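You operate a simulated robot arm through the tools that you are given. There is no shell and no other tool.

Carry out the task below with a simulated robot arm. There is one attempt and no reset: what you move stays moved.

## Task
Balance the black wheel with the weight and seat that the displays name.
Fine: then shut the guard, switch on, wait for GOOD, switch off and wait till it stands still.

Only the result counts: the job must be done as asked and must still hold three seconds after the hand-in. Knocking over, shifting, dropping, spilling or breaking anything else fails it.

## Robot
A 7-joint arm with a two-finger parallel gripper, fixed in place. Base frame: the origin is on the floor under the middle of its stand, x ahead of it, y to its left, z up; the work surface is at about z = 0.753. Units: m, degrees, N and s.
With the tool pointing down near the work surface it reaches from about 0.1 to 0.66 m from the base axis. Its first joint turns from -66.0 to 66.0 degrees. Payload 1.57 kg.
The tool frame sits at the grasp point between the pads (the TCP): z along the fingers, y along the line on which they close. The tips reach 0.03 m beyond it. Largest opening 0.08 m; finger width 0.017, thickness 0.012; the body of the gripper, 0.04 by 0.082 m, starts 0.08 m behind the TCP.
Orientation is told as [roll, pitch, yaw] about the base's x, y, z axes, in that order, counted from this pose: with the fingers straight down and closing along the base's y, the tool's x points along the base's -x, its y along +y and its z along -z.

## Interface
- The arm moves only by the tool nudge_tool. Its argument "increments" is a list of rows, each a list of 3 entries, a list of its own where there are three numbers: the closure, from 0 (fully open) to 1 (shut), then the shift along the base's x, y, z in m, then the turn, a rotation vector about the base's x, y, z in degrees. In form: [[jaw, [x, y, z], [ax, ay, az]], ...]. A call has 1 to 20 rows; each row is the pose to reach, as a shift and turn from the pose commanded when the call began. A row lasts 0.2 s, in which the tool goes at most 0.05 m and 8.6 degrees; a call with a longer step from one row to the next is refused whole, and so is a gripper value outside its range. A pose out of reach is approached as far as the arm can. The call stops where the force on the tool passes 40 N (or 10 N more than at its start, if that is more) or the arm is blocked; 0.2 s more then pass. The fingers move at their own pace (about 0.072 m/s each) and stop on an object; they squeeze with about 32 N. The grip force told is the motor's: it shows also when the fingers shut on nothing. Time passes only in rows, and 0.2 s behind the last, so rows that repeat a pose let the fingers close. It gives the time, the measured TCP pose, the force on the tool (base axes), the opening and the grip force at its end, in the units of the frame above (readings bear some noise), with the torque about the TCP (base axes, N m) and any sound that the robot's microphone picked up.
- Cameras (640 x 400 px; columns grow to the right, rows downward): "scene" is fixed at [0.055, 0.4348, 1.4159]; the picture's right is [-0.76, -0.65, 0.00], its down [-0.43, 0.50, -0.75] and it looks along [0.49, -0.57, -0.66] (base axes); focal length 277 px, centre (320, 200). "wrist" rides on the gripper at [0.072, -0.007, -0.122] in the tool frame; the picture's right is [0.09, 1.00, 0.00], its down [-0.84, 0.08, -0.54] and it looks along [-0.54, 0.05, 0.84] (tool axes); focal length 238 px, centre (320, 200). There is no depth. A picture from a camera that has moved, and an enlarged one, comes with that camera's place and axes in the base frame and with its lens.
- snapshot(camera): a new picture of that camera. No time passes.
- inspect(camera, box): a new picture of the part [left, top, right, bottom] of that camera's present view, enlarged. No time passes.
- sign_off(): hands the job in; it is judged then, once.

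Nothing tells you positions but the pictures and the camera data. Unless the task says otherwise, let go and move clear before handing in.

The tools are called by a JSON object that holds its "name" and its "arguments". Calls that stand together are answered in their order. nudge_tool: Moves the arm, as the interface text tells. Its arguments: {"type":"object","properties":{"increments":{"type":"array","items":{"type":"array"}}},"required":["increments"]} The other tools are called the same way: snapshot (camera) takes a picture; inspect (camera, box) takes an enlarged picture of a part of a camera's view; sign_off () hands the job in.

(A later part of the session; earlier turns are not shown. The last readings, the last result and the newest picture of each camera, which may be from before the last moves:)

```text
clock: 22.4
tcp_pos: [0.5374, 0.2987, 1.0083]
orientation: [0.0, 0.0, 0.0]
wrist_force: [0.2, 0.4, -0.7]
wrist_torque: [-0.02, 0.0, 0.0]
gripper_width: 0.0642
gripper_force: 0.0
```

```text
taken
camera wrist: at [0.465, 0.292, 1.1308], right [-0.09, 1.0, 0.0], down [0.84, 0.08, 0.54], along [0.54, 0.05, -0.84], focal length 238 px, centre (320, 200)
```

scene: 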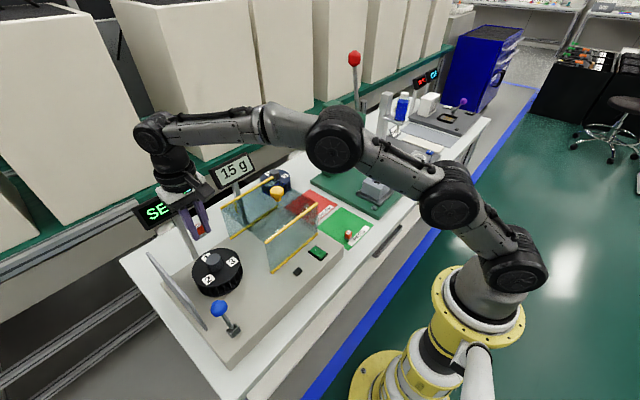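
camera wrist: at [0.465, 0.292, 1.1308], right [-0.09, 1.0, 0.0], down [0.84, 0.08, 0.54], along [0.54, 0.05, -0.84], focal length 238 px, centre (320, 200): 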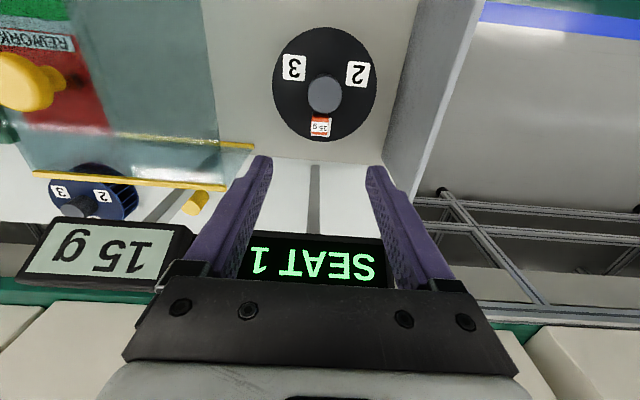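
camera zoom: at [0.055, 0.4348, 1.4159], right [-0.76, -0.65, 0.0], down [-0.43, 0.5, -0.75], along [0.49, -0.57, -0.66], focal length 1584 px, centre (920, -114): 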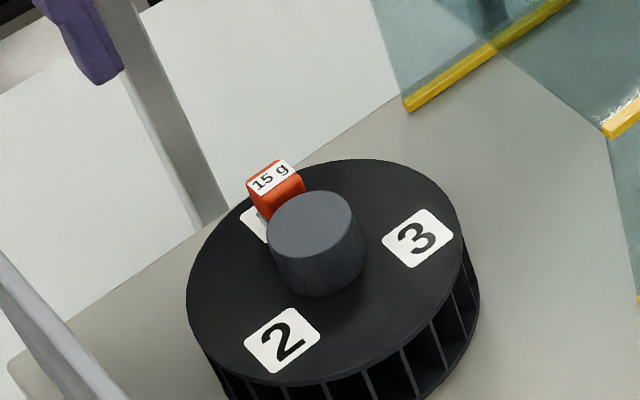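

The weight is upright on the disc, but about 5–8 mm too close to the hub relative to label 1. My disc height was too high; it is more like z 0.85. I'll zoom in for accurate measurement.

{"name": "inspect", "arguments": {"camera": "wrist", "box": [300, 100, 348, 148]}}

{"name": "inspect", "arguments": {"camera": "wrist", "box": [264, 20, 388, 144]}}

{"name": "inspect", "arguments": {"camera": "scene", "box": [192, 235, 222, 260]}}

```text
8.33 times, centred on (324, 124) of wrist
camera zoom: at [0.465, 0.292, 1.1308], right [-0.09, 1.0, 0.0], down [0.84, 0.08, 0.54], along [0.54, 0.05, -0.84], focal length 1986 px, centre (287, 833)
```

zoom: 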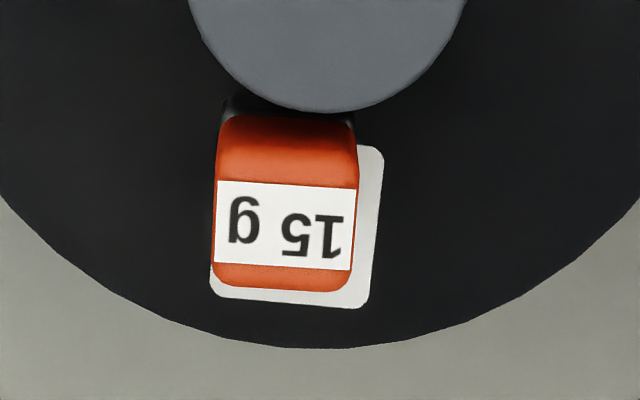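

```text
3.23 times, centred on (326, 82) of wrist
camera zoom: at [0.465, 0.292, 1.1308], right [-0.09, 1.0, 0.0], down [0.84, 0.08, 0.54], along [0.54, 0.05, -0.84], focal length 769 px, centre (301, 581)
```

zoom: 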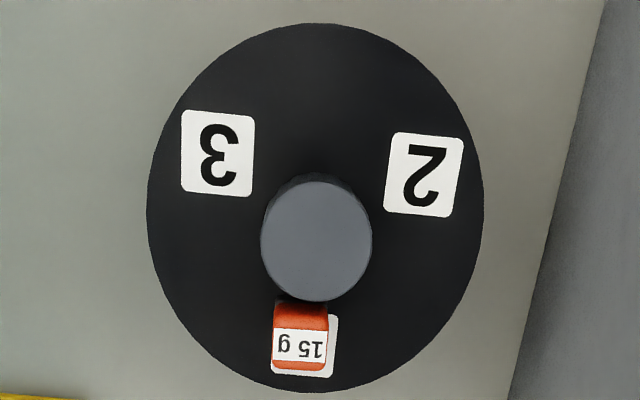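

```text
16.00 times, centred on (207, 248) of scene
camera zoom: at [0.055, 0.4348, 1.4159], right [-0.76, -0.65, 0.0], down [-0.43, 0.5, -0.75], along [0.49, -0.57, -0.66], focal length 4436 px, centre (2128, -560)
```

zoom: 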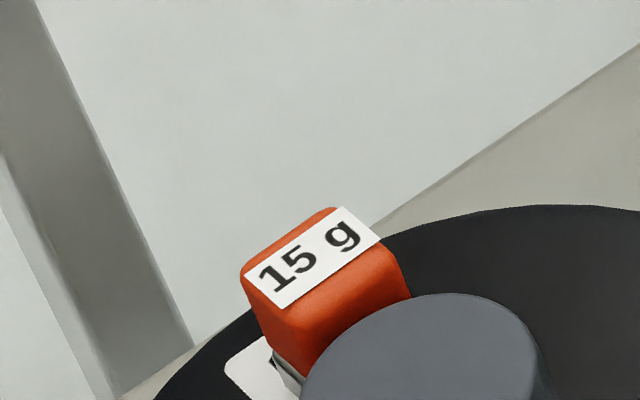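

Refined geometry: the disc is at z ≈ 0.856, the hub top at z ≈ 0.88, and label 1 is centred at (0.542, 0.300). The weight is at (0.535, 0.298), so it must move about +7 mm in x and +2.5 mm in y. I'll go down to re-grip it, keeping the fingers clear of the hub.

{"name": "nudge_tool", "arguments": {"increments": [[0.4, [-0.0007, -0.0014, -0.02], [0, 0, 0]], [0.4, [-0.0007, -0.0014, -0.045], [0, 0, 0]], [0.4, [-0.0007, -0.0014, -0.07], [0, 0, 0]], [0.4, [-0.0007, -0.0014, -0.085], [0, 0, 0]], [0.4, [-0.0007, -0.0014, -0.085], [0, 0, 0]]]}}

{"name": "inspect", "arguments": {"camera": "wrist", "box": [256, 90, 384, 218]}}

{"name": "inspect", "arguments": {"camera": "scene", "box": [180, 220, 250, 290]}}

```text
clock: 23.6
tcp_pos: [0.5355, 0.2992, 0.9227]
orientation: [0.0, 0.0, 0.1]
wrist_force: [0.6, 0.3, 0.1]
wrist_torque: [0.01, -0.05, -0.03]
gripper_width: 0.048
gripper_force: 0.0
```

```text
3.12 times, centred on (320, 154) of wrist
camera zoom: at [0.4623, 0.2935, 1.0454], right [-0.09, 1.0, 0.0], down [0.84, 0.08, 0.54], along [0.54, 0.05, -0.84], focal length 745 px, centre (320, 344)
```

zoom: 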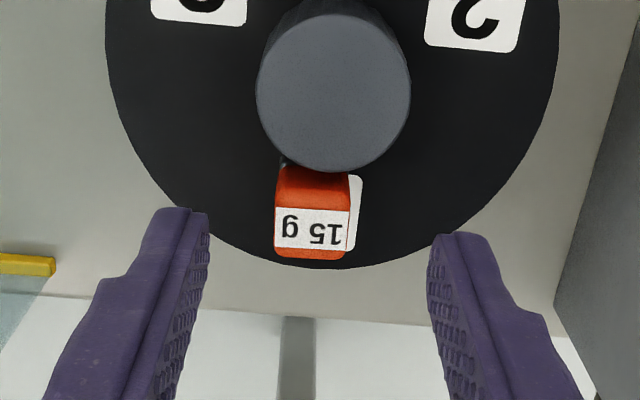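

```text
5.71 times, centred on (215, 255) of scene
camera zoom: at [0.055, 0.4348, 1.4159], right [-0.76, -0.65, 0.0], down [-0.43, 0.5, -0.75], along [0.49, -0.57, -0.66], focal length 1584 px, centre (920, -114)
```

zoom: 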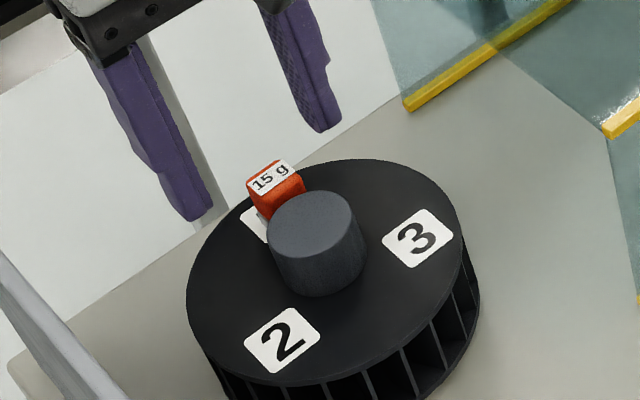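

The weight is between the open fingers, and the hub clears the fingers in x. Lowering to grip height (tips about 6 mm above the disc).

{"name": "nudge_tool", "arguments": {"increments": [[0.4, [0.001, -0.0005, -0.01], [0, 0, 0]], [0.4, [0.001, -0.0005, -0.02], [0, 0, 0]], [0.4, [0.001, -0.0005, -0.028], [0, 0, 0]], [0.4, [0.001, -0.0005, -0.032], [0, 0, 0]], [0.4, [0.001, -0.0005, -0.032], [0, 0, 0]]]}}

{"name": "inspect", "arguments": {"camera": "wrist", "box": [256, 90, 384, 218]}}

{"name": "inspect", "arguments": {"camera": "scene", "box": [180, 220, 250, 290]}}

```text
clock: 24.8
tcp_pos: [0.5372, 0.2968, 0.8922]
orientation: [0.0, 0.0, -0.1]
wrist_force: [-0.5, 0.5, 0.2]
wrist_torque: [-0.03, 0.02, -0.03]
gripper_width: 0.0481
gripper_force: 0.0
```

```text
3.12 times, centred on (320, 154) of wrist
camera zoom: at [0.4644, 0.2912, 1.0134], right [-0.09, 1.0, 0.0], down [0.84, 0.08, 0.54], along [0.54, 0.05, -0.84], focal length 745 px, centre (320, 344)
```

zoom: 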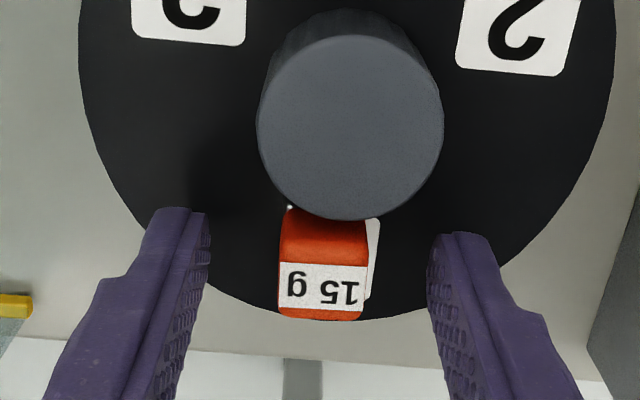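

```text
5.71 times, centred on (215, 255) of scene
camera zoom: at [0.055, 0.4348, 1.4159], right [-0.76, -0.65, 0.0], down [-0.43, 0.5, -0.75], along [0.49, -0.57, -0.66], focal length 1584 px, centre (920, -114)
```

zoom: 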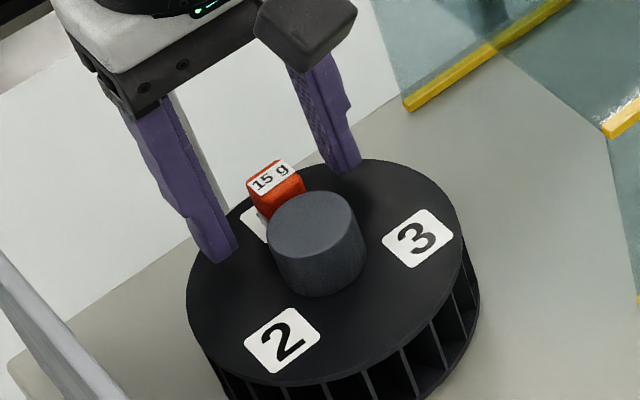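

The fingers straddle the weight properly this time. Gripping it and lifting a few millimetres.

{"name": "nudge_tool", "arguments": {"increments": [[0.7, [0, 0, 0], [0, 0, 0]], [1, [0, 0, 0], [0, 0, 0]], [1, [0, 0, 0], [0, 0, 0]], [1, [0, 0, 0], [0, 0, 0]], [1, [0, 0, 0.002], [0, 0, 0]], [1, [0, 0, 0.005], [0, 0, 0]], [1, [0, 0, 0.005], [0, 0, 0]]]}}

{"name": "inspect", "arguments": {"camera": "wrist", "box": [256, 90, 384, 218]}}

{"name": "inspect", "arguments": {"camera": "scene", "box": [180, 220, 250, 290]}}

```text
clock: 26.4
tcp_pos: [0.537, 0.2968, 0.8963]
orientation: [0.0, 0.0, 0.0]
wrist_force: [-0.2, -0.3, -0.2]
wrist_torque: [0.0, 0.0, 0.04]
gripper_width: 0.0166
gripper_force: 31.6
```

```text
3.12 times, centred on (320, 154) of wrist
camera zoom: at [0.4652, 0.2911, 1.0186], right [-0.09, 1.0, 0.0], down [0.84, 0.08, 0.54], along [0.54, 0.05, -0.84], focal length 745 px, centre (320, 344)
```

zoom: 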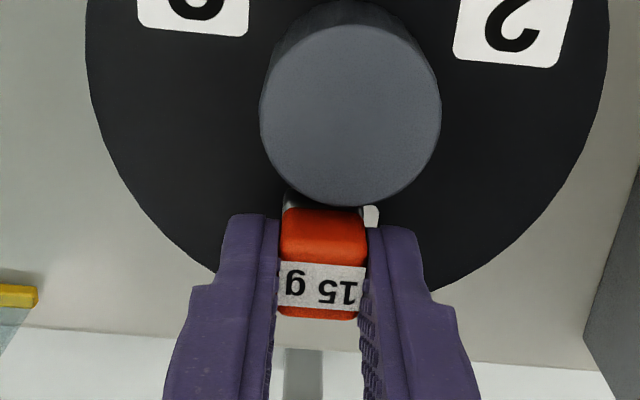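

```text
5.71 times, centred on (215, 255) of scene
camera zoom: at [0.055, 0.4348, 1.4159], right [-0.76, -0.65, 0.0], down [-0.43, 0.5, -0.75], along [0.49, -0.57, -0.66], focal length 1584 px, centre (920, -114)
```

zoom: 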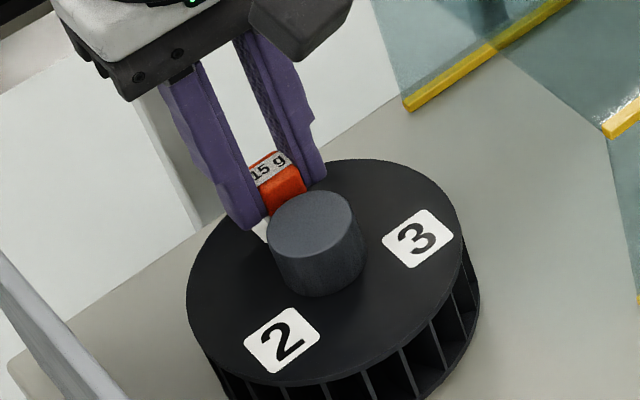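

It's held and lifted 5 mm. Now shifting outwards to centre it over label 1, then checking before lowering.

{"name": "nudge_tool", "arguments": {"increments": [[1, [0.004, 0.0015, 0.0], [0, 0, 0]], [1, [0.0075, 0.0025, 0.0], [0, 0, 0]], [1, [0.0075, 0.0025, 0.0], [0, 0, 0]]]}}

{"name": "inspect", "arguments": {"camera": "wrist", "box": [280, 120, 360, 200]}}

{"name": "inspect", "arguments": {"camera": "scene", "box": [185, 230, 225, 270]}}

```text
clock: 27.2
tcp_pos: [0.5441, 0.2987, 0.8965]
orientation: [0.0, 0.0, 0.0]
wrist_force: [0.0, -0.6, -0.3]
wrist_torque: [-0.02, -0.01, 0.01]
gripper_width: 0.0166
gripper_force: 31.5
```

```text
5.00 times, centred on (320, 160) of wrist
camera zoom: at [0.4722, 0.2929, 1.0189], right [-0.09, 1.0, 0.0], down [0.84, 0.08, 0.54], along [0.54, 0.05, -0.84], focal length 1192 px, centre (320, 400)
```

zoom: 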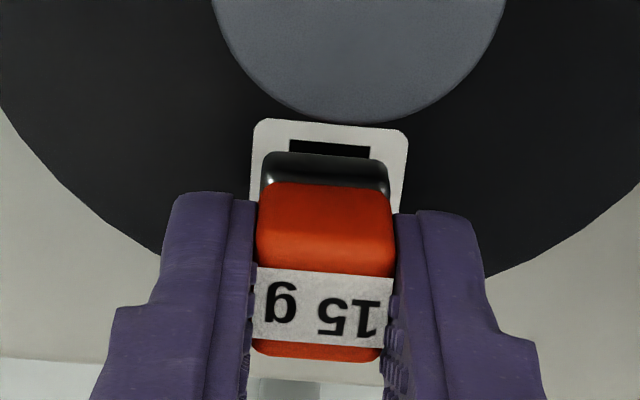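

```text
10.00 times, centred on (205, 250) of scene
camera zoom: at [0.055, 0.4348, 1.4159], right [-0.76, -0.65, 0.0], down [-0.43, 0.5, -0.75], along [0.49, -0.57, -0.66], focal length 2773 px, centre (1470, -300)
```

zoom: 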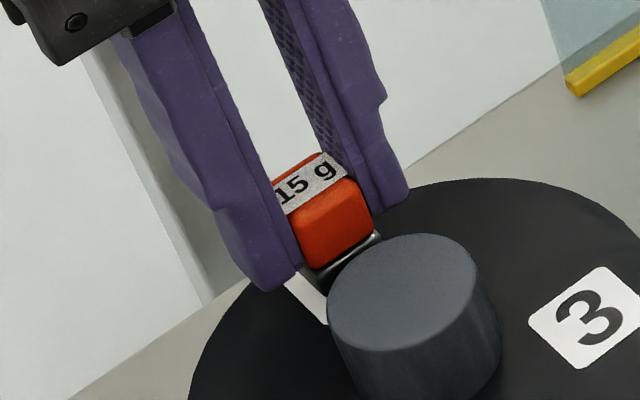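

The weight is now almost exactly centred on label 1. Lowering the final 5 mm gently with a sub-millimetre correction.

{"name": "nudge_tool", "arguments": {"increments": [[1, [0.0008, 0.0002, -0.002], [0, 0, 0]], [1, [0.0008, 0.0002, -0.004], [0, 0, 0]], [1, [0.0008, 0.0002, -0.005], [0, 0, 0]], [1, [0.0008, 0.0002, -0.0053], [0, 0, 0]]]}}

{"name": "inspect", "arguments": {"camera": "wrist", "box": [280, 120, 360, 200]}}

{"name": "inspect", "arguments": {"camera": "scene", "box": [185, 230, 225, 270]}}

```text
clock: 28.2
tcp_pos: [0.5454, 0.2993, 0.8906]
orientation: [0.0, 0.0, 0.0]
wrist_force: [0.5, -0.7, -0.2]
wrist_torque: [0.0, 0.0, -0.02]
gripper_width: 0.0164
gripper_force: 31.5
```

```text
5.00 times, centred on (320, 160) of wrist
camera zoom: at [0.4729, 0.2932, 1.0138], right [-0.09, 1.0, 0.0], down [0.84, 0.08, 0.54], along [0.54, 0.05, -0.84], focal length 1192 px, centre (320, 400)
```

zoom: 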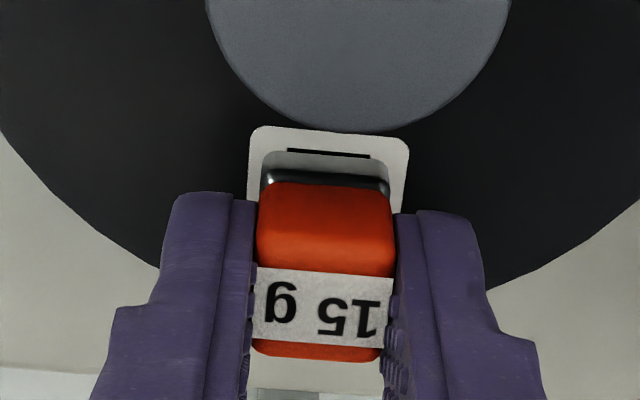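

```text
10.00 times, centred on (205, 250) of scene
camera zoom: at [0.055, 0.4348, 1.4159], right [-0.76, -0.65, 0.0], down [-0.43, 0.5, -0.75], along [0.49, -0.57, -0.66], focal length 2773 px, centre (1470, -300)
```

zoom: 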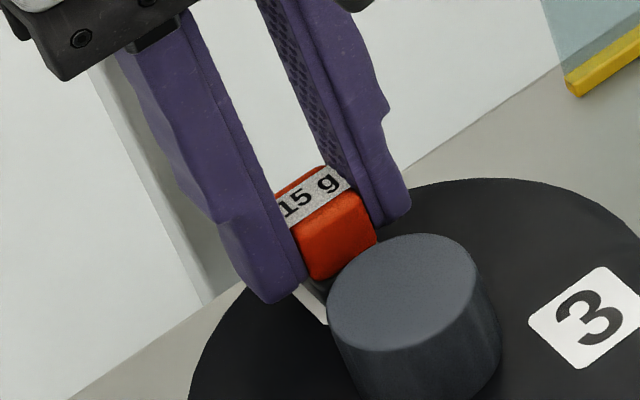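

The steel base is practically on the label with even margins all around. I'll press the last millimetre, then release slowly.

{"name": "nudge_tool", "arguments": {"increments": [[1, [0, 0, -0.0008], [0, 0, 0]], [1, [0, 0, -0.0012], [0, 0, 0]], [1, [0, 0, -0.0012], [0, 0, 0]]]}}

```text
clock: 29.0
tcp_pos: [0.5447, 0.3002, 0.8912]
orientation: [0.0, 0.0, 0.0]
wrist_force: [-0.5, 0.0, 1.8]
wrist_torque: [-0.01, 0.04, -0.03]
gripper_width: 0.0163
gripper_force: 31.2
```

Light contact now (about 2 N up). Releasing the weight.

{"name": "nudge_tool", "arguments": {"increments": [[0.75, [0, 0, 0], [0, 0, 0]], [0.6, [0, 0, 0], [0, 0, 0]], [0.5, [0, 0, 0], [0, 0, 0]], [0.5, [0, 0, 0], [0, 0, 0]], [0.5, [0, 0, 0.02], [0, 0, 0]], [0.5, [0, 0, 0.05], [0, 0, 0]], [0.5, [0, 0, 0.08], [0, 0, 0]], [0.5, [0, 0, 0.115], [0, 0, 0]], [0.5, [0, 0, 0.115], [0, 0, 0]]]}}

{"name": "inspect", "arguments": {"camera": "wrist", "box": [300, 100, 348, 148]}}

{"name": "inspect", "arguments": {"camera": "scene", "box": [180, 220, 250, 290]}}

{"name": "snapshot", "arguments": {"camera": "wrist"}}

```text
clock: 31.0
tcp_pos: [0.5447, 0.3014, 1.0052]
orientation: [0.0, 0.0, -0.1]
wrist_force: [0.2, -0.6, 0.6]
wrist_torque: [-0.02, -0.01, -0.03]
gripper_width: 0.04
gripper_force: 0.1
```

```text
8.33 times, centred on (324, 124) of wrist
camera zoom: at [0.4728, 0.2946, 1.1283], right [-0.09, 1.0, 0.0], down [0.84, 0.08, 0.54], along [0.54, 0.05, -0.84], focal length 1986 px, centre (287, 833)
```

zoom: 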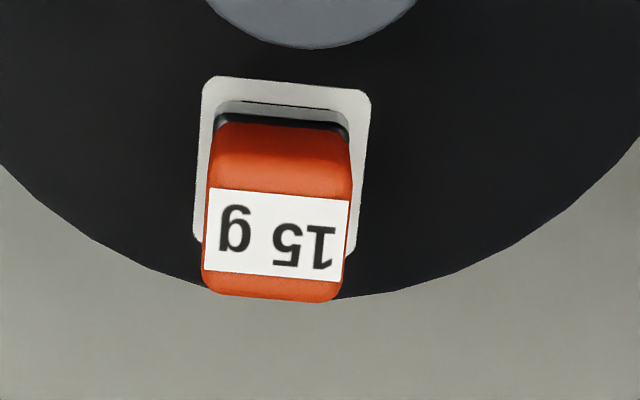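

```text
5.71 times, centred on (215, 255) of scene
camera zoom: at [0.055, 0.4348, 1.4159], right [-0.76, -0.65, 0.0], down [-0.43, 0.5, -0.75], along [0.49, -0.57, -0.66], focal length 1584 px, centre (920, -114)
```

zoom: 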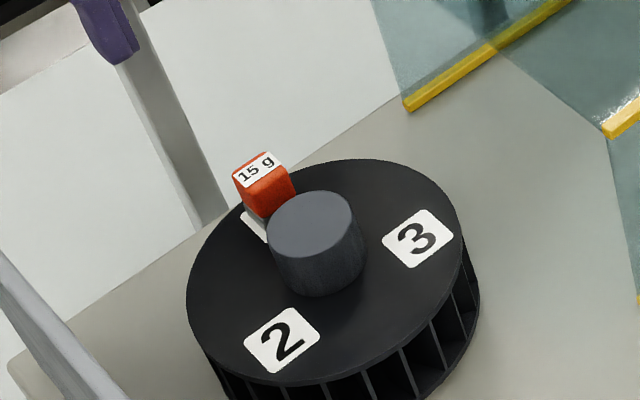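

```text
taken
camera wrist: at [0.4728, 0.2946, 1.1283], right [-0.09, 1.0, 0.0], down [0.84, 0.08, 0.54], along [0.54, 0.05, -0.84], focal length 238 px, centre (320, 200)
```

wrist: 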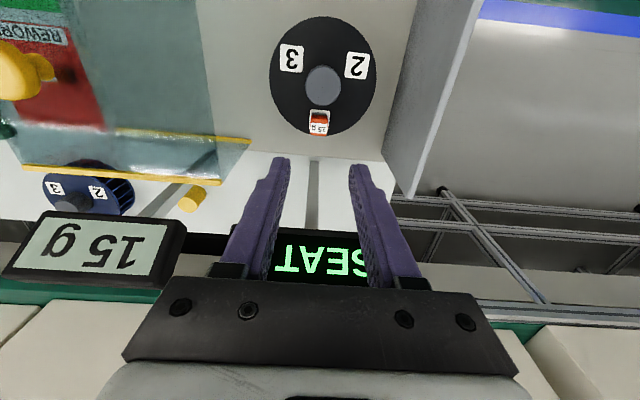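

The weight now sits squarely on label 1. Next is the guard. I'll move the camera over the guard and its yellow knob to see how to grip it.

{"name": "nudge_tool", "arguments": {"increments": [[0.5, [-0.02, -0.01, 0.03], [0, 0, 0]], [0.5, [-0.04, -0.04, 0.06], [0, 0, 0]], [0.5, [-0.06, -0.08, 0.074], [0, 0, 0]], [0.5, [-0.076, -0.12, 0.074], [0, 0, 0]], [0.5, [-0.076, -0.165, 0.074], [0, 0, 0]], [0.5, [-0.076, -0.21, 0.074], [0, 0, 0]], [0.5, [-0.076, -0.21, 0.074], [0, 0, 0]]]}}

{"name": "snapshot", "arguments": {"camera": "wrist"}}

{"name": "snapshot", "arguments": {"camera": "scene"}}

{"name": "inspect", "arguments": {"camera": "scene", "box": [210, 160, 330, 280]}}

```text
clock: 32.6
tcp_pos: [0.4671, 0.093, 1.0805]
orientation: [0.1, 0.0, -0.1]
wrist_force: [0.0, 0.6, 0.0]
wrist_torque: [-0.01, -0.02, -0.01]
gripper_width: 0.04
gripper_force: 0.1
```

```text
taken
camera wrist: at [0.3948, 0.0859, 1.2019], right [-0.09, 1.0, 0.0], down [0.84, 0.08, 0.54], along [0.54, 0.05, -0.84], focal length 238 px, centre (320, 200)
```

wrist: 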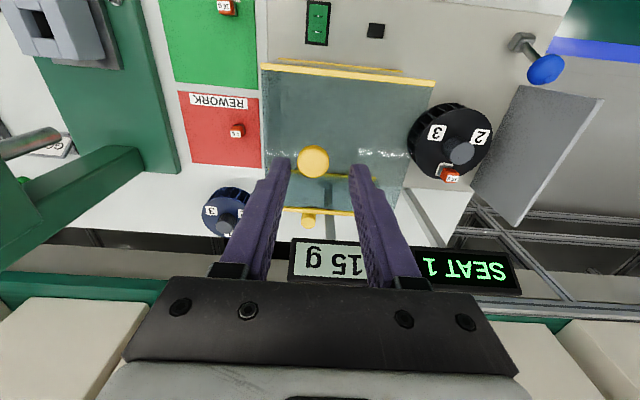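

```text
taken
```

scene: 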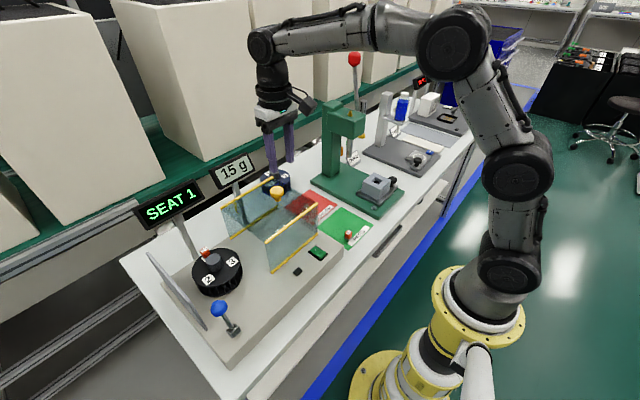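

```text
3.33 times, centred on (270, 220) of scene
camera zoom: at [0.055, 0.4348, 1.4159], right [-0.76, -0.65, 0.0], down [-0.43, 0.5, -0.75], along [0.49, -0.57, -0.66], focal length 924 px, centre (487, 133)
```

zoom: 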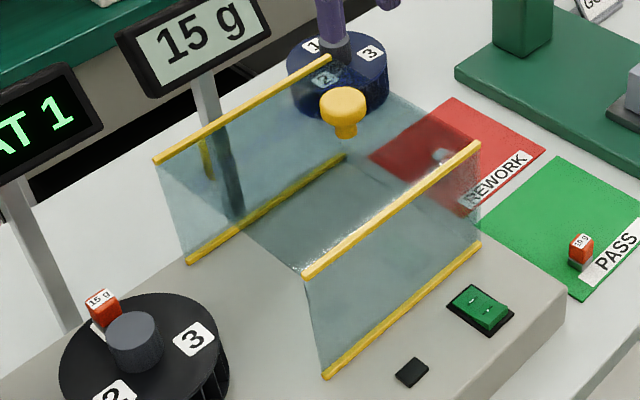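

The guard is a glass box spanning x 0.416–0.589, y 0.03–0.205, with its top at z ≈ 0.93. The yellow knob on top is at about (0.50, 0.088, 0.96), and the end plate is at y ≈ 0.395, so it must slide about +0.19 in y. I'll hover above the knob to verify.

{"name": "nudge_tool", "arguments": {"increments": [[0.2, [0.015, -0.001, 0], [0, 0, 0]], [0, [0.029, -0.002, -0.015], [0, 0, 0]], [0, [0.029, -0.002, -0.035], [0, 0, 0]], [0, [0.029, -0.002, -0.055], [0, 0, 0]], [0, [0.029, -0.002, -0.055], [0, 0, 0]]]}}

{"name": "snapshot", "arguments": {"camera": "wrist"}}

{"name": "inspect", "arguments": {"camera": "scene", "box": [230, 150, 330, 230]}}

```text
clock: 33.8
tcp_pos: [0.4976, 0.0883, 1.0257]
orientation: [0.0, 0.0, -0.1]
wrist_force: [0.0, 0.7, -1.0]
wrist_torque: [0.03, -0.05, 0.0]
gripper_width: 0.0799
gripper_force: 0.1
```

```text
taken
camera wrist: at [0.4251, 0.082, 1.1472], right [-0.09, 1.0, 0.0], down [0.84, 0.08, 0.54], along [0.54, 0.05, -0.84], focal length 238 px, centre (320, 200)
```

wrist: 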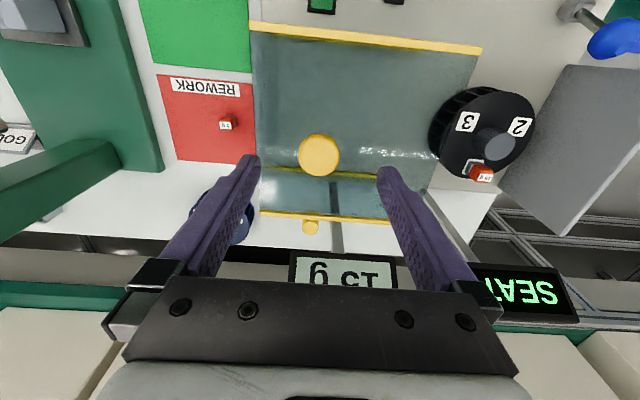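

```text
5.00 times, centred on (280, 190) of scene
camera zoom: at [0.055, 0.4348, 1.4159], right [-0.76, -0.65, 0.0], down [-0.43, 0.5, -0.75], along [0.49, -0.57, -0.66], focal length 1386 px, centre (520, 250)
```

zoom: 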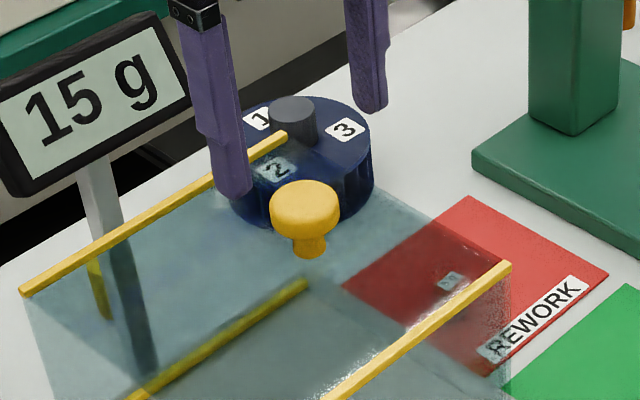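

The knob is centred between the open fingers. I'll lower around its cap and close on it.

{"name": "nudge_tool", "arguments": {"increments": [[0, [0.0005, 0, -0.02], [0, 0, 0]], [0, [0.0005, 0, -0.04], [0, 0, 0]], [0, [0.0005, 0, -0.051], [0, 0, 0]], [0, [0.0005, 0, -0.051], [0, 0, 0]]]}}

{"name": "snapshot", "arguments": {"camera": "wrist"}}

{"name": "inspect", "arguments": {"camera": "scene", "box": [230, 150, 330, 230]}}

```text
clock: 34.8
tcp_pos: [0.4963, 0.0876, 0.9723]
orientation: [0.0, 0.1, 0.0]
wrist_force: [-0.7, -0.1, -0.2]
wrist_torque: [-0.03, -0.02, 0.02]
gripper_width: 0.0802
gripper_force: 0.1
```

```text
taken
camera wrist: at [0.4251, 0.0818, 1.0947], right [-0.09, 1.0, 0.0], down [0.84, 0.08, 0.54], along [0.54, 0.05, -0.84], focal length 238 px, centre (320, 200)
```

wrist: 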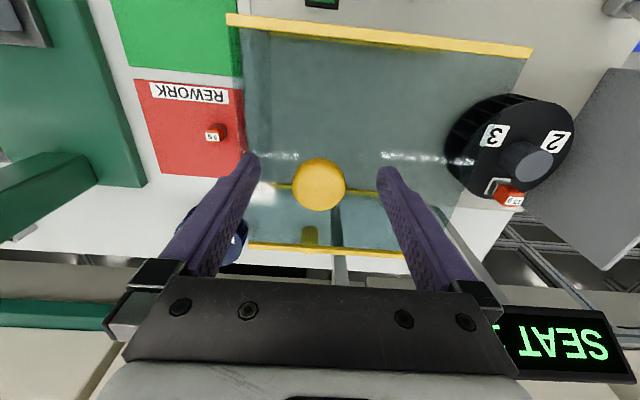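

```text
5.00 times, centred on (280, 190) of scene
camera zoom: at [0.055, 0.4348, 1.4159], right [-0.76, -0.65, 0.0], down [-0.43, 0.5, -0.75], along [0.49, -0.57, -0.66], focal length 1386 px, centre (520, 250)
```

zoom: 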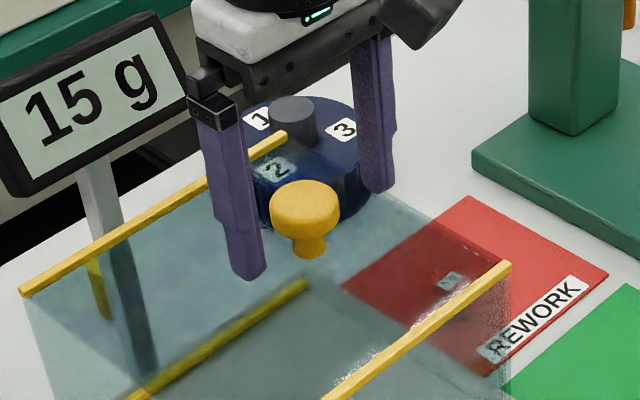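

Fingers straddle the knob, tips just above the guard's top panel. Closing on the knob.

{"name": "nudge_tool", "arguments": {"increments": [[0, [0.001, 0, -0.003], [0, 0, 0]], [0.5, [0.001, 0, -0.003], [0, 0, 0]], [1, [0.001, 0, -0.003], [0, 0, 0]], [1, [0.001, 0, -0.003], [0, 0, 0]], [1, [0.001, 0, -0.003], [0, 0, 0]], [1, [0.001, 0, -0.003], [0, 0, 0]]]}}

{"name": "inspect", "arguments": {"camera": "scene", "box": [230, 150, 330, 230]}}

```text
clock: 36.2
tcp_pos: [0.4993, 0.0881, 0.9699]
orientation: [0.0, 0.0, -0.1]
wrist_force: [0.9, -1.0, 0.3]
wrist_torque: [-0.02, 0.03, -0.03]
gripper_width: 0.0349
gripper_force: 42.5
```

```text
5.00 times, centred on (280, 190) of scene
camera zoom: at [0.055, 0.4348, 1.4159], right [-0.76, -0.65, 0.0], down [-0.43, 0.5, -0.75], along [0.49, -0.57, -0.66], focal length 1386 px, centre (520, 250)
```

zoom: 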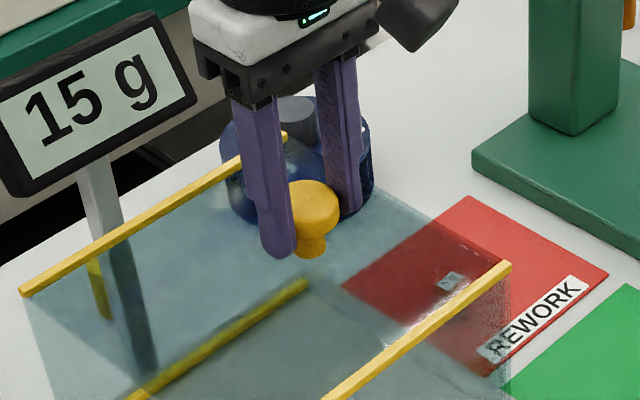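

The knob is gripped (35 mm). I'll slide the guard a little in +y to check that it moves freely.

{"name": "nudge_tool", "arguments": {"increments": [[1, [0, 0.005, 0], [0, 0, 0]], [1, [0, 0.012, 0], [0, 0, 0]], [1, [0, 0.02, 0], [0, 0, 0]], [1, [0, 0.028, 0], [0, 0, 0]]]}}

{"name": "snapshot", "arguments": {"camera": "scene"}}

```text
clock: 37.2
tcp_pos: [0.4994, 0.1188, 0.97]
orientation: [-0.1, 0.0, 0.0]
wrist_force: [0.0, -1.6, -1.5]
wrist_torque: [-0.08, -0.02, -0.06]
gripper_width: 0.0352
gripper_force: 43.1
```

```text
taken
```

scene: 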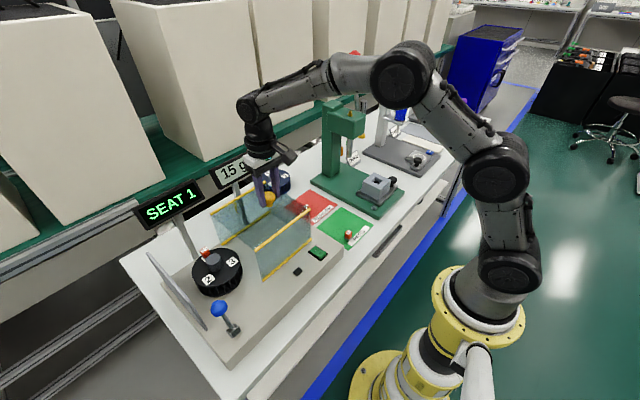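

The guard slides freely with the knob. Continuing most of the way, then I'll check.

{"name": "nudge_tool", "arguments": {"increments": [[1, [0, 0.012, 0], [0, 0, 0]], [1, [0, 0.027, 0], [0, 0, 0]], [1, [0, 0.042, 0], [0, 0, 0]], [1, [0, 0.057, 0], [0, 0, 0]], [1, [0, 0.072, 0], [0, 0, 0]], [1, [0, 0.087, 0], [0, 0, 0]], [1, [0, 0.102, 0], [0, 0, 0]], [1, [0, 0.115, 0], [0, 0, 0]], [1, [0, 0.125, 0], [0, 0, 0]], [1, [0, 0.125, 0], [0, 0, 0]]]}}

{"name": "snapshot", "arguments": {"camera": "scene"}}

{"name": "inspect", "arguments": {"camera": "scene", "box": [130, 180, 330, 350]}}

{"name": "snapshot", "arguments": {"camera": "wrist"}}

```text
clock: 39.4
tcp_pos: [0.4983, 0.2404, 0.9706]
orientation: [-0.1, 0.0, 0.0]
wrist_force: [-9.9, -1.3, 15.6]
wrist_torque: [-0.13, 0.74, 0.03]
gripper_width: 0.035
gripper_force: 42.2
```

```text
taken
```

scene: 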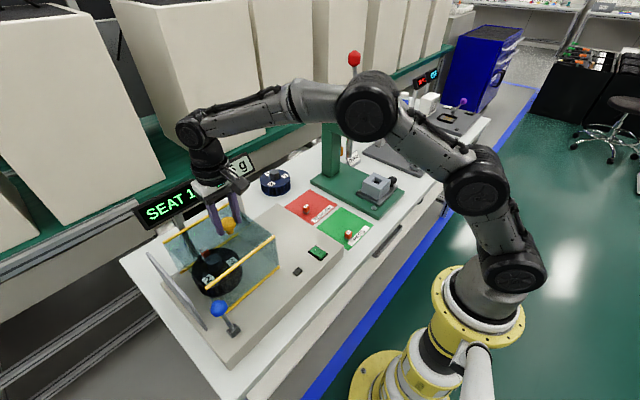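

```text
2.35 times, centred on (230, 265) of scene
camera zoom: at [0.0545, 0.4347, 1.416], right [-0.76, -0.65, 0.0], down [-0.43, 0.5, -0.75], along [0.49, -0.57, -0.66], focal length 652 px, centre (532, 47)
```

zoom: 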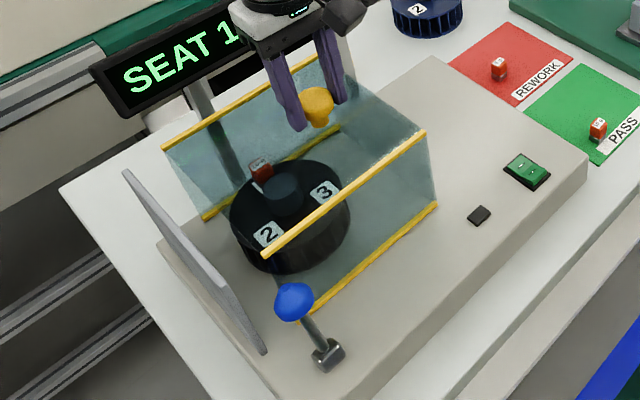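

```text
taken
camera wrist: at [0.4274, 0.2342, 1.0925], right [-0.09, 1.0, 0.0], down [0.84, 0.08, 0.54], along [0.54, 0.05, -0.84], focal length 238 px, centre (320, 200)
```

wrist: 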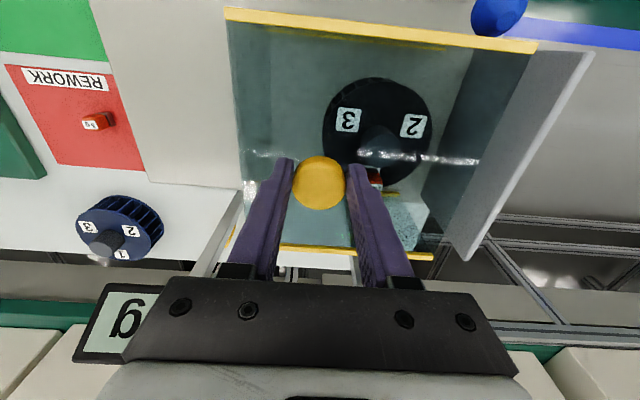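

The guard now covers the wheel, but the tool feels some side and upward force (-10 N in x, +16 N in z). I'll inspect for a collision with the lever or a skew before finishing the stroke.

{"name": "inspect", "arguments": {"camera": "scene", "box": [180, 260, 280, 340]}}

{"name": "inspect", "arguments": {"camera": "scene", "box": [190, 190, 290, 270]}}

{"name": "inspect", "arguments": {"camera": "wrist", "box": [420, 0, 580, 120]}}

{"name": "nudge_tool", "arguments": {"increments": [[1, [0, 0, 0], [0, 0, 0]], [1, [0, 0, 0], [0, 0, 0]]]}}

```text
5.00 times, centred on (230, 300) of scene
camera zoom: at [0.0545, 0.4347, 1.416], right [-0.76, -0.65, 0.0], down [-0.43, 0.5, -0.75], along [0.49, -0.57, -0.66], focal length 1386 px, centre (770, -300)
```

zoom: 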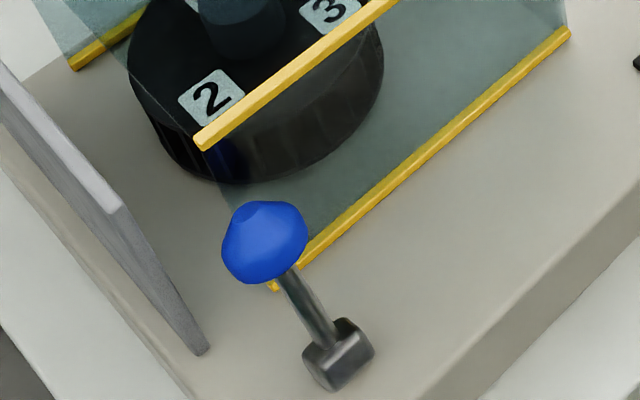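

```text
5.00 times, centred on (240, 230) of scene
camera zoom: at [0.0545, 0.4347, 1.416], right [-0.76, -0.65, 0.0], down [-0.43, 0.5, -0.75], along [0.49, -0.57, -0.66], focal length 1386 px, centre (720, 50)
```

zoom: 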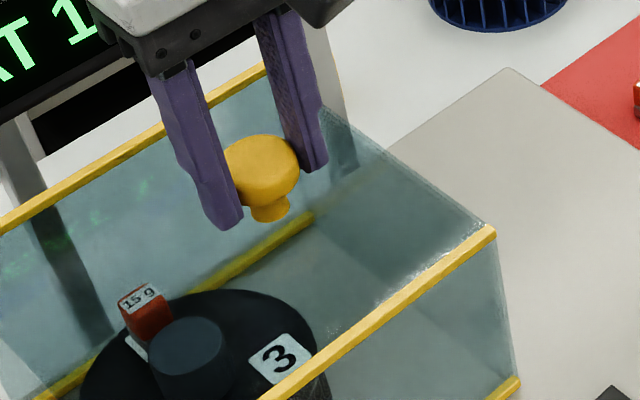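

```text
3.33 times, centred on (500, 60) of wrist
camera zoom: at [0.4274, 0.2342, 1.0925], right [-0.09, 1.0, 0.0], down [0.84, 0.08, 0.54], along [0.54, 0.05, -0.84], focal length 794 px, centre (-280, 667)
```

zoom: 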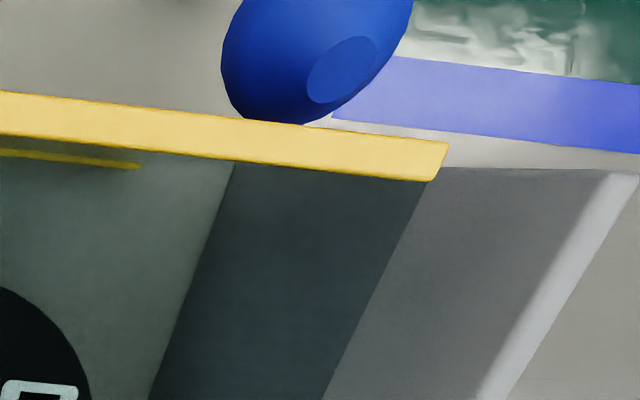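

```text
clock: 40.0
tcp_pos: [0.4996, 0.2409, 0.9698]
orientation: [0.1, 0.0, 0.0]
wrist_force: [-11.5, 1.3, 14.9]
wrist_torque: [0.08, 0.34, -0.07]
gripper_width: 0.035
gripper_force: 42.5
```

The lever hasn't moved and nothing is visibly colliding, so this looks like a constraint force from a slightly skewed slide. I'll ease the tool by about -1.5 mm in x and +2 mm in z.

{"name": "nudge_tool", "arguments": {"increments": [[1, [-0.0007, 0, 0.001], [0, 0, 0]], [1, [-0.0015, 0, 0.002], [0, 0, 0]], [1, [-0.0015, 0, 0.002], [0, 0, 0]]]}}

```text
clock: 40.8
tcp_pos: [0.5002, 0.239, 0.9702]
orientation: [0.0, -0.2, 0.1]
wrist_force: [8.7, 0.3, -1.3]
wrist_torque: [0.17, -0.44, -0.03]
gripper_width: 0.0352
gripper_force: 42.4
```

Force reversed sign, so the neutral line is about midway. I'll set x there and push on slowly toward the end plate.

{"name": "nudge_tool", "arguments": {"increments": [[1, [0.0007, 0.006, 0], [0, 0, 0]], [1, [0.0007, 0.013, 0], [0, 0, 0]], [1, [0.0007, 0.02, 0], [0, 0, 0]], [1, [0.0007, 0.024, 0], [0, 0, 0]], [1, [0.0007, 0.024, 0], [0, 0, 0]]]}}

{"name": "inspect", "arguments": {"camera": "scene", "box": [130, 220, 290, 340]}}

{"name": "snapshot", "arguments": {"camera": "wrist"}}

```text
clock: 42.0
tcp_pos: [0.5003, 0.2648, 0.9712]
orientation: [0.0, 0.2, 0.1]
wrist_force: [15.4, -2.2, -13.7]
wrist_torque: [-0.14, -0.38, 0.0]
gripper_width: 0.0352
gripper_force: 42.5
```

```text
3.33 times, centred on (210, 280) of scene
camera zoom: at [0.0557, 0.4349, 1.4159], right [-0.76, -0.65, 0.0], down [-0.43, 0.5, -0.75], along [0.49, -0.57, -0.66], focal length 924 px, centre (687, -67)
```

zoom: 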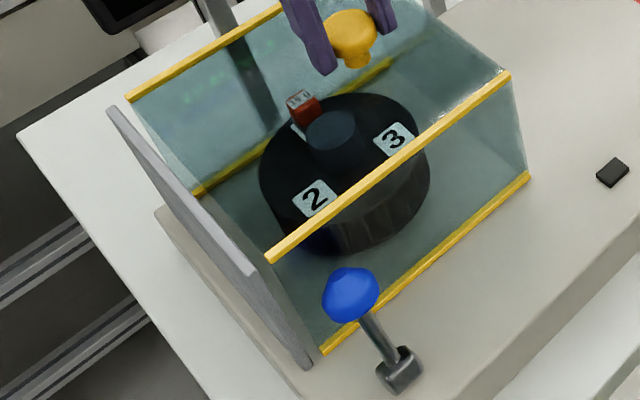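

```text
taken
camera wrist: at [0.4275, 0.2591, 1.0926], right [-0.09, 1.0, 0.0], down [0.84, 0.08, 0.54], along [0.54, 0.05, -0.84], focal length 238 px, centre (320, 200)
```

wrist: 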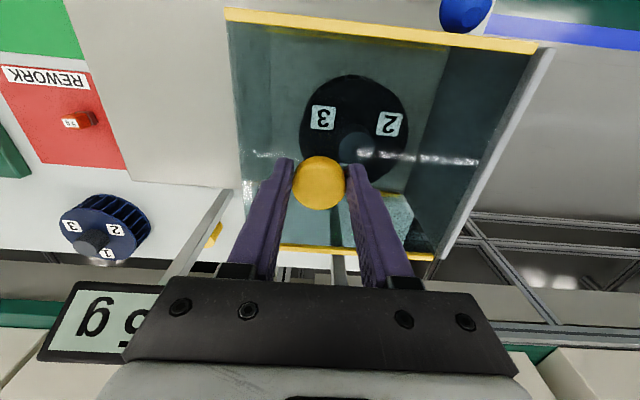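

The guard is nearly at the end plate. To avoid clamping forces I'll loosen the grip slightly and just push the knob with the trailing finger for the last stretch.

{"name": "nudge_tool", "arguments": {"increments": [[0.45, [0, 0, 0], [0, 0, 0]], [0.45, [0, 0, -0.001], [0, 0, 0]], [0.45, [0, 0.004, -0.001], [0, 0, 0]], [0.45, [0, 0.008, -0.001], [0, 0, 0]], [0.45, [0, 0.011, -0.001], [0, 0, 0]], [0.45, [0, 0.011, -0.001], [0, 0, 0]]]}}

{"name": "inspect", "arguments": {"camera": "scene", "box": [130, 220, 290, 340]}}

{"name": "inspect", "arguments": {"camera": "wrist", "box": [400, 20, 600, 280]}}

```text
clock: 43.4
tcp_pos: [0.4975, 0.2764, 0.9706]
orientation: [-0.1, 0.0, 0.0]
wrist_force: [0.1, -3.2, -1.5]
wrist_torque: [-0.09, -0.04, 0.0]
gripper_width: 0.0467
gripper_force: 1.8
```

```text
3.33 times, centred on (210, 280) of scene
camera zoom: at [0.055, 0.4347, 1.4159], right [-0.76, -0.65, 0.0], down [-0.43, 0.5, -0.75], along [0.49, -0.57, -0.66], focal length 924 px, centre (687, -67)
```

zoom: 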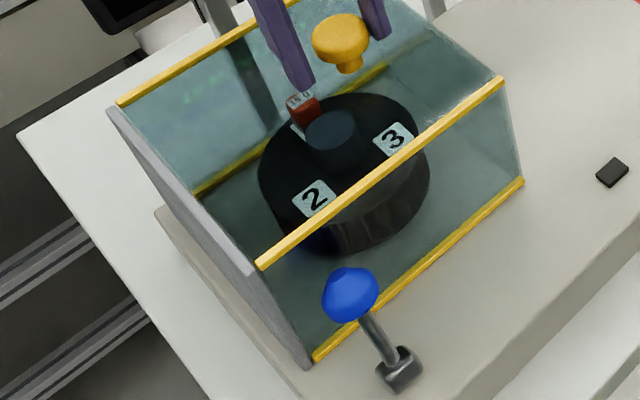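

```text
1.54 times, centred on (500, 150) of wrist
camera zoom: at [0.4259, 0.2705, 1.0927], right [-0.09, 1.0, 0.0], down [0.84, 0.08, 0.54], along [0.54, 0.05, -0.84], focal length 367 px, centre (43, 277)
```

zoom: 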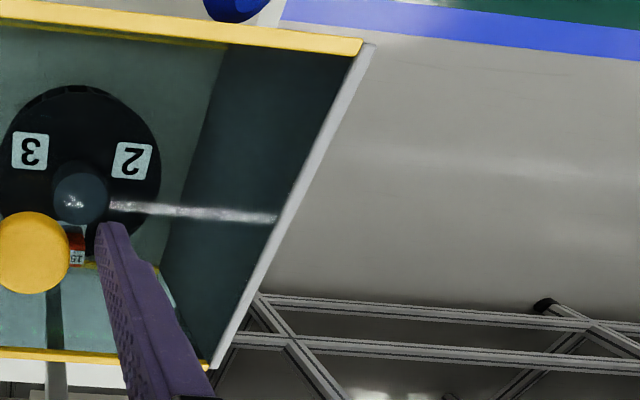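

The guard is almost against the plate, with only about 3 N of push so far. I'll push until the stop is felt.

{"name": "nudge_tool", "arguments": {"increments": [[0.45, [0, 0.002, 0], [0, 0, 0]], [0.45, [0, 0.004, 0], [0, 0, 0]], [0.45, [0, 0.004, 0], [0, 0, 0]]]}}

{"name": "inspect", "arguments": {"camera": "scene", "box": [130, 220, 290, 340]}}

```text
clock: 44.2
tcp_pos: [0.4971, 0.2803, 0.9702]
orientation: [-0.1, 0.1, 0.0]
wrist_force: [-3.3, -9.9, -2.0]
wrist_torque: [-0.17, 0.05, -0.14]
gripper_width: 0.0527
gripper_force: 4.6
```

```text
3.33 times, centred on (210, 280) of scene
camera zoom: at [0.055, 0.4345, 1.416], right [-0.76, -0.65, 0.0], down [-0.43, 0.5, -0.75], along [0.49, -0.57, -0.66], focal length 924 px, centre (687, -67)
```

zoom: 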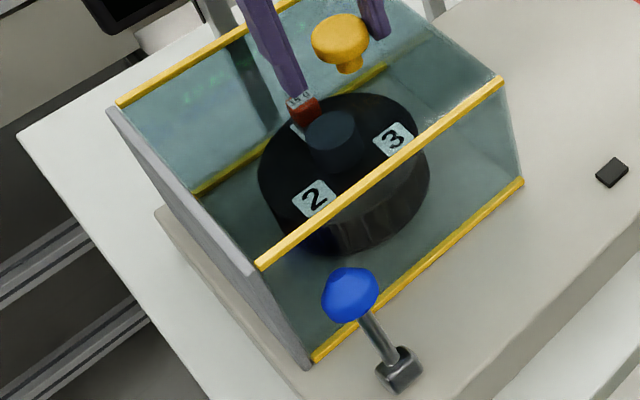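

The fingers were pushed apart while the guard stayed put, so it is firmly against its stop. I'll release, lift away and go look at the green switch.

{"name": "nudge_tool", "arguments": {"increments": [[0.3, [0, -0.004, 0], [0, 0, 0]], [0.1, [0, -0.004, 0], [0, 0, 0]], [0, [0, -0.004, 0], [0, 0, 0]], [0, [0, -0.004, 0], [0, 0, 0]], [0, [0, -0.004, 0.02], [0, 0, 0]], [0, [0, -0.004, 0.05], [0, 0, 0]], [0, [0, -0.004, 0.08], [0, 0, 0]], [0, [0, -0.004, 0.08], [0, 0, 0]]]}}

{"name": "inspect", "arguments": {"camera": "scene", "box": [130, 200, 330, 350]}}

{"name": "snapshot", "arguments": {"camera": "wrist"}}

```text
clock: 46.0
tcp_pos: [0.4988, 0.2748, 1.0535]
orientation: [0.0, 0.0, 0.0]
wrist_force: [0.5, -0.1, 0.1]
wrist_torque: [0.01, 0.0, 0.04]
gripper_width: 0.08
gripper_force: 0.0
```

```text
2.67 times, centred on (230, 275) of scene
camera zoom: at [0.055, 0.4348, 1.4159], right [-0.76, -0.65, 0.0], down [-0.43, 0.5, -0.75], along [0.49, -0.57, -0.66], focal length 739 px, centre (560, 0)
```

zoom: 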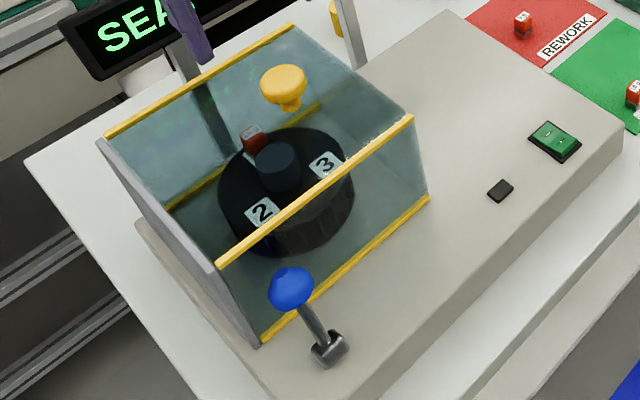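

```text
taken
camera wrist: at [0.4276, 0.2685, 1.1754], right [-0.09, 1.0, 0.0], down [0.84, 0.08, 0.54], along [0.54, 0.05, -0.84], focal length 238 px, centre (320, 200)
```

wrist: 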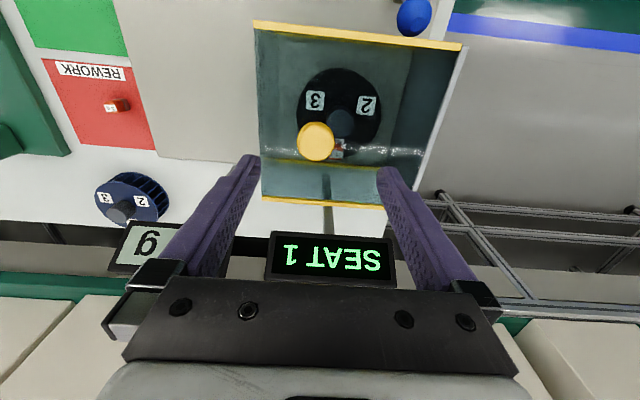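

The guard is flush with the end plate. Moving to the switch with the jaws closing, to look at which half is raised.

{"name": "nudge_tool", "arguments": {"increments": [[0.5, [-0.04, 0, 0], [0, 0, 0]], [1, [-0.08, -0.02, 0], [0, 0, 0]], [1, [-0.115, -0.05, 0], [0, 0, 0]], [1, [-0.14, -0.09, 0], [0, 0, 0]], [1, [-0.14, -0.135, 0], [0, 0, 0]], [1, [-0.14, -0.18, -0.01], [0, 0, 0]], [1, [-0.14, -0.2, -0.05], [0, 0, 0]], [1, [-0.14, -0.2, -0.09], [0, 0, 0]], [1, [-0.14, -0.2, -0.12], [0, 0, 0]], [1, [-0.14, -0.2, -0.12], [0, 0, 0]]]}}

{"name": "snapshot", "arguments": {"camera": "wrist"}}

{"name": "inspect", "arguments": {"camera": "wrist", "box": [280, 80, 420, 180]}}

{"name": "inspect", "arguments": {"camera": "scene", "box": [290, 230, 340, 280]}}

```text
clock: 48.2
tcp_pos: [0.3583, 0.074, 0.9327]
orientation: [0.0, 0.0, 0.0]
wrist_force: [-0.1, -0.8, 0.4]
wrist_torque: [0.01, -0.03, -0.01]
gripper_width: 0.0
gripper_force: 21.6
```

```text
taken
camera wrist: at [0.2859, 0.0682, 1.0549], right [-0.09, 1.0, 0.0], down [0.84, 0.08, 0.54], along [0.54, 0.05, -0.84], focal length 238 px, centre (320, 200)
```

wrist: 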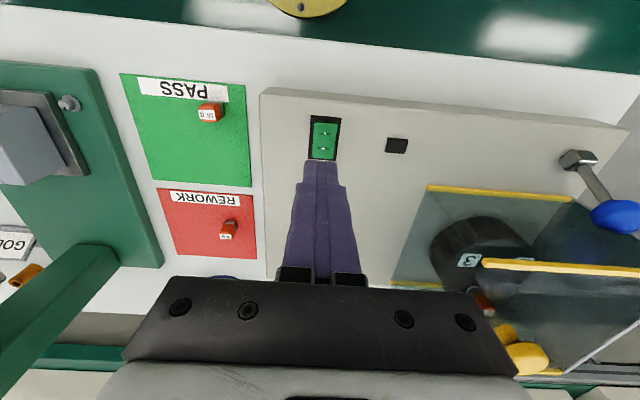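

```text
4.00 times, centred on (350, 130) of wrist
camera zoom: at [0.2859, 0.0682, 1.0549], right [-0.09, 1.0, 0.0], down [0.84, 0.08, 0.54], along [0.54, 0.05, -0.84], focal length 953 px, centre (200, 480)
```

zoom: 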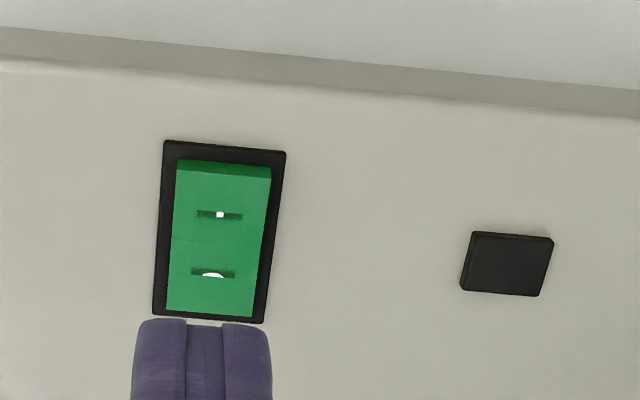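

```text
8.00 times, centred on (315, 255) of scene
camera zoom: at [0.055, 0.4348, 1.4159], right [-0.76, -0.65, 0.0], down [-0.43, 0.5, -0.75], along [0.49, -0.57, -0.66], focal length 2218 px, centre (360, -240)
```

zoom: 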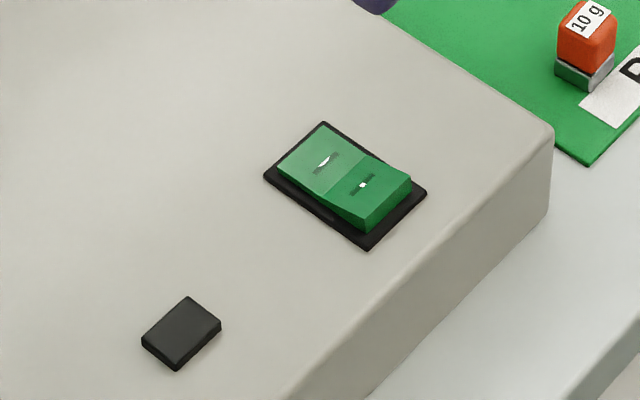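

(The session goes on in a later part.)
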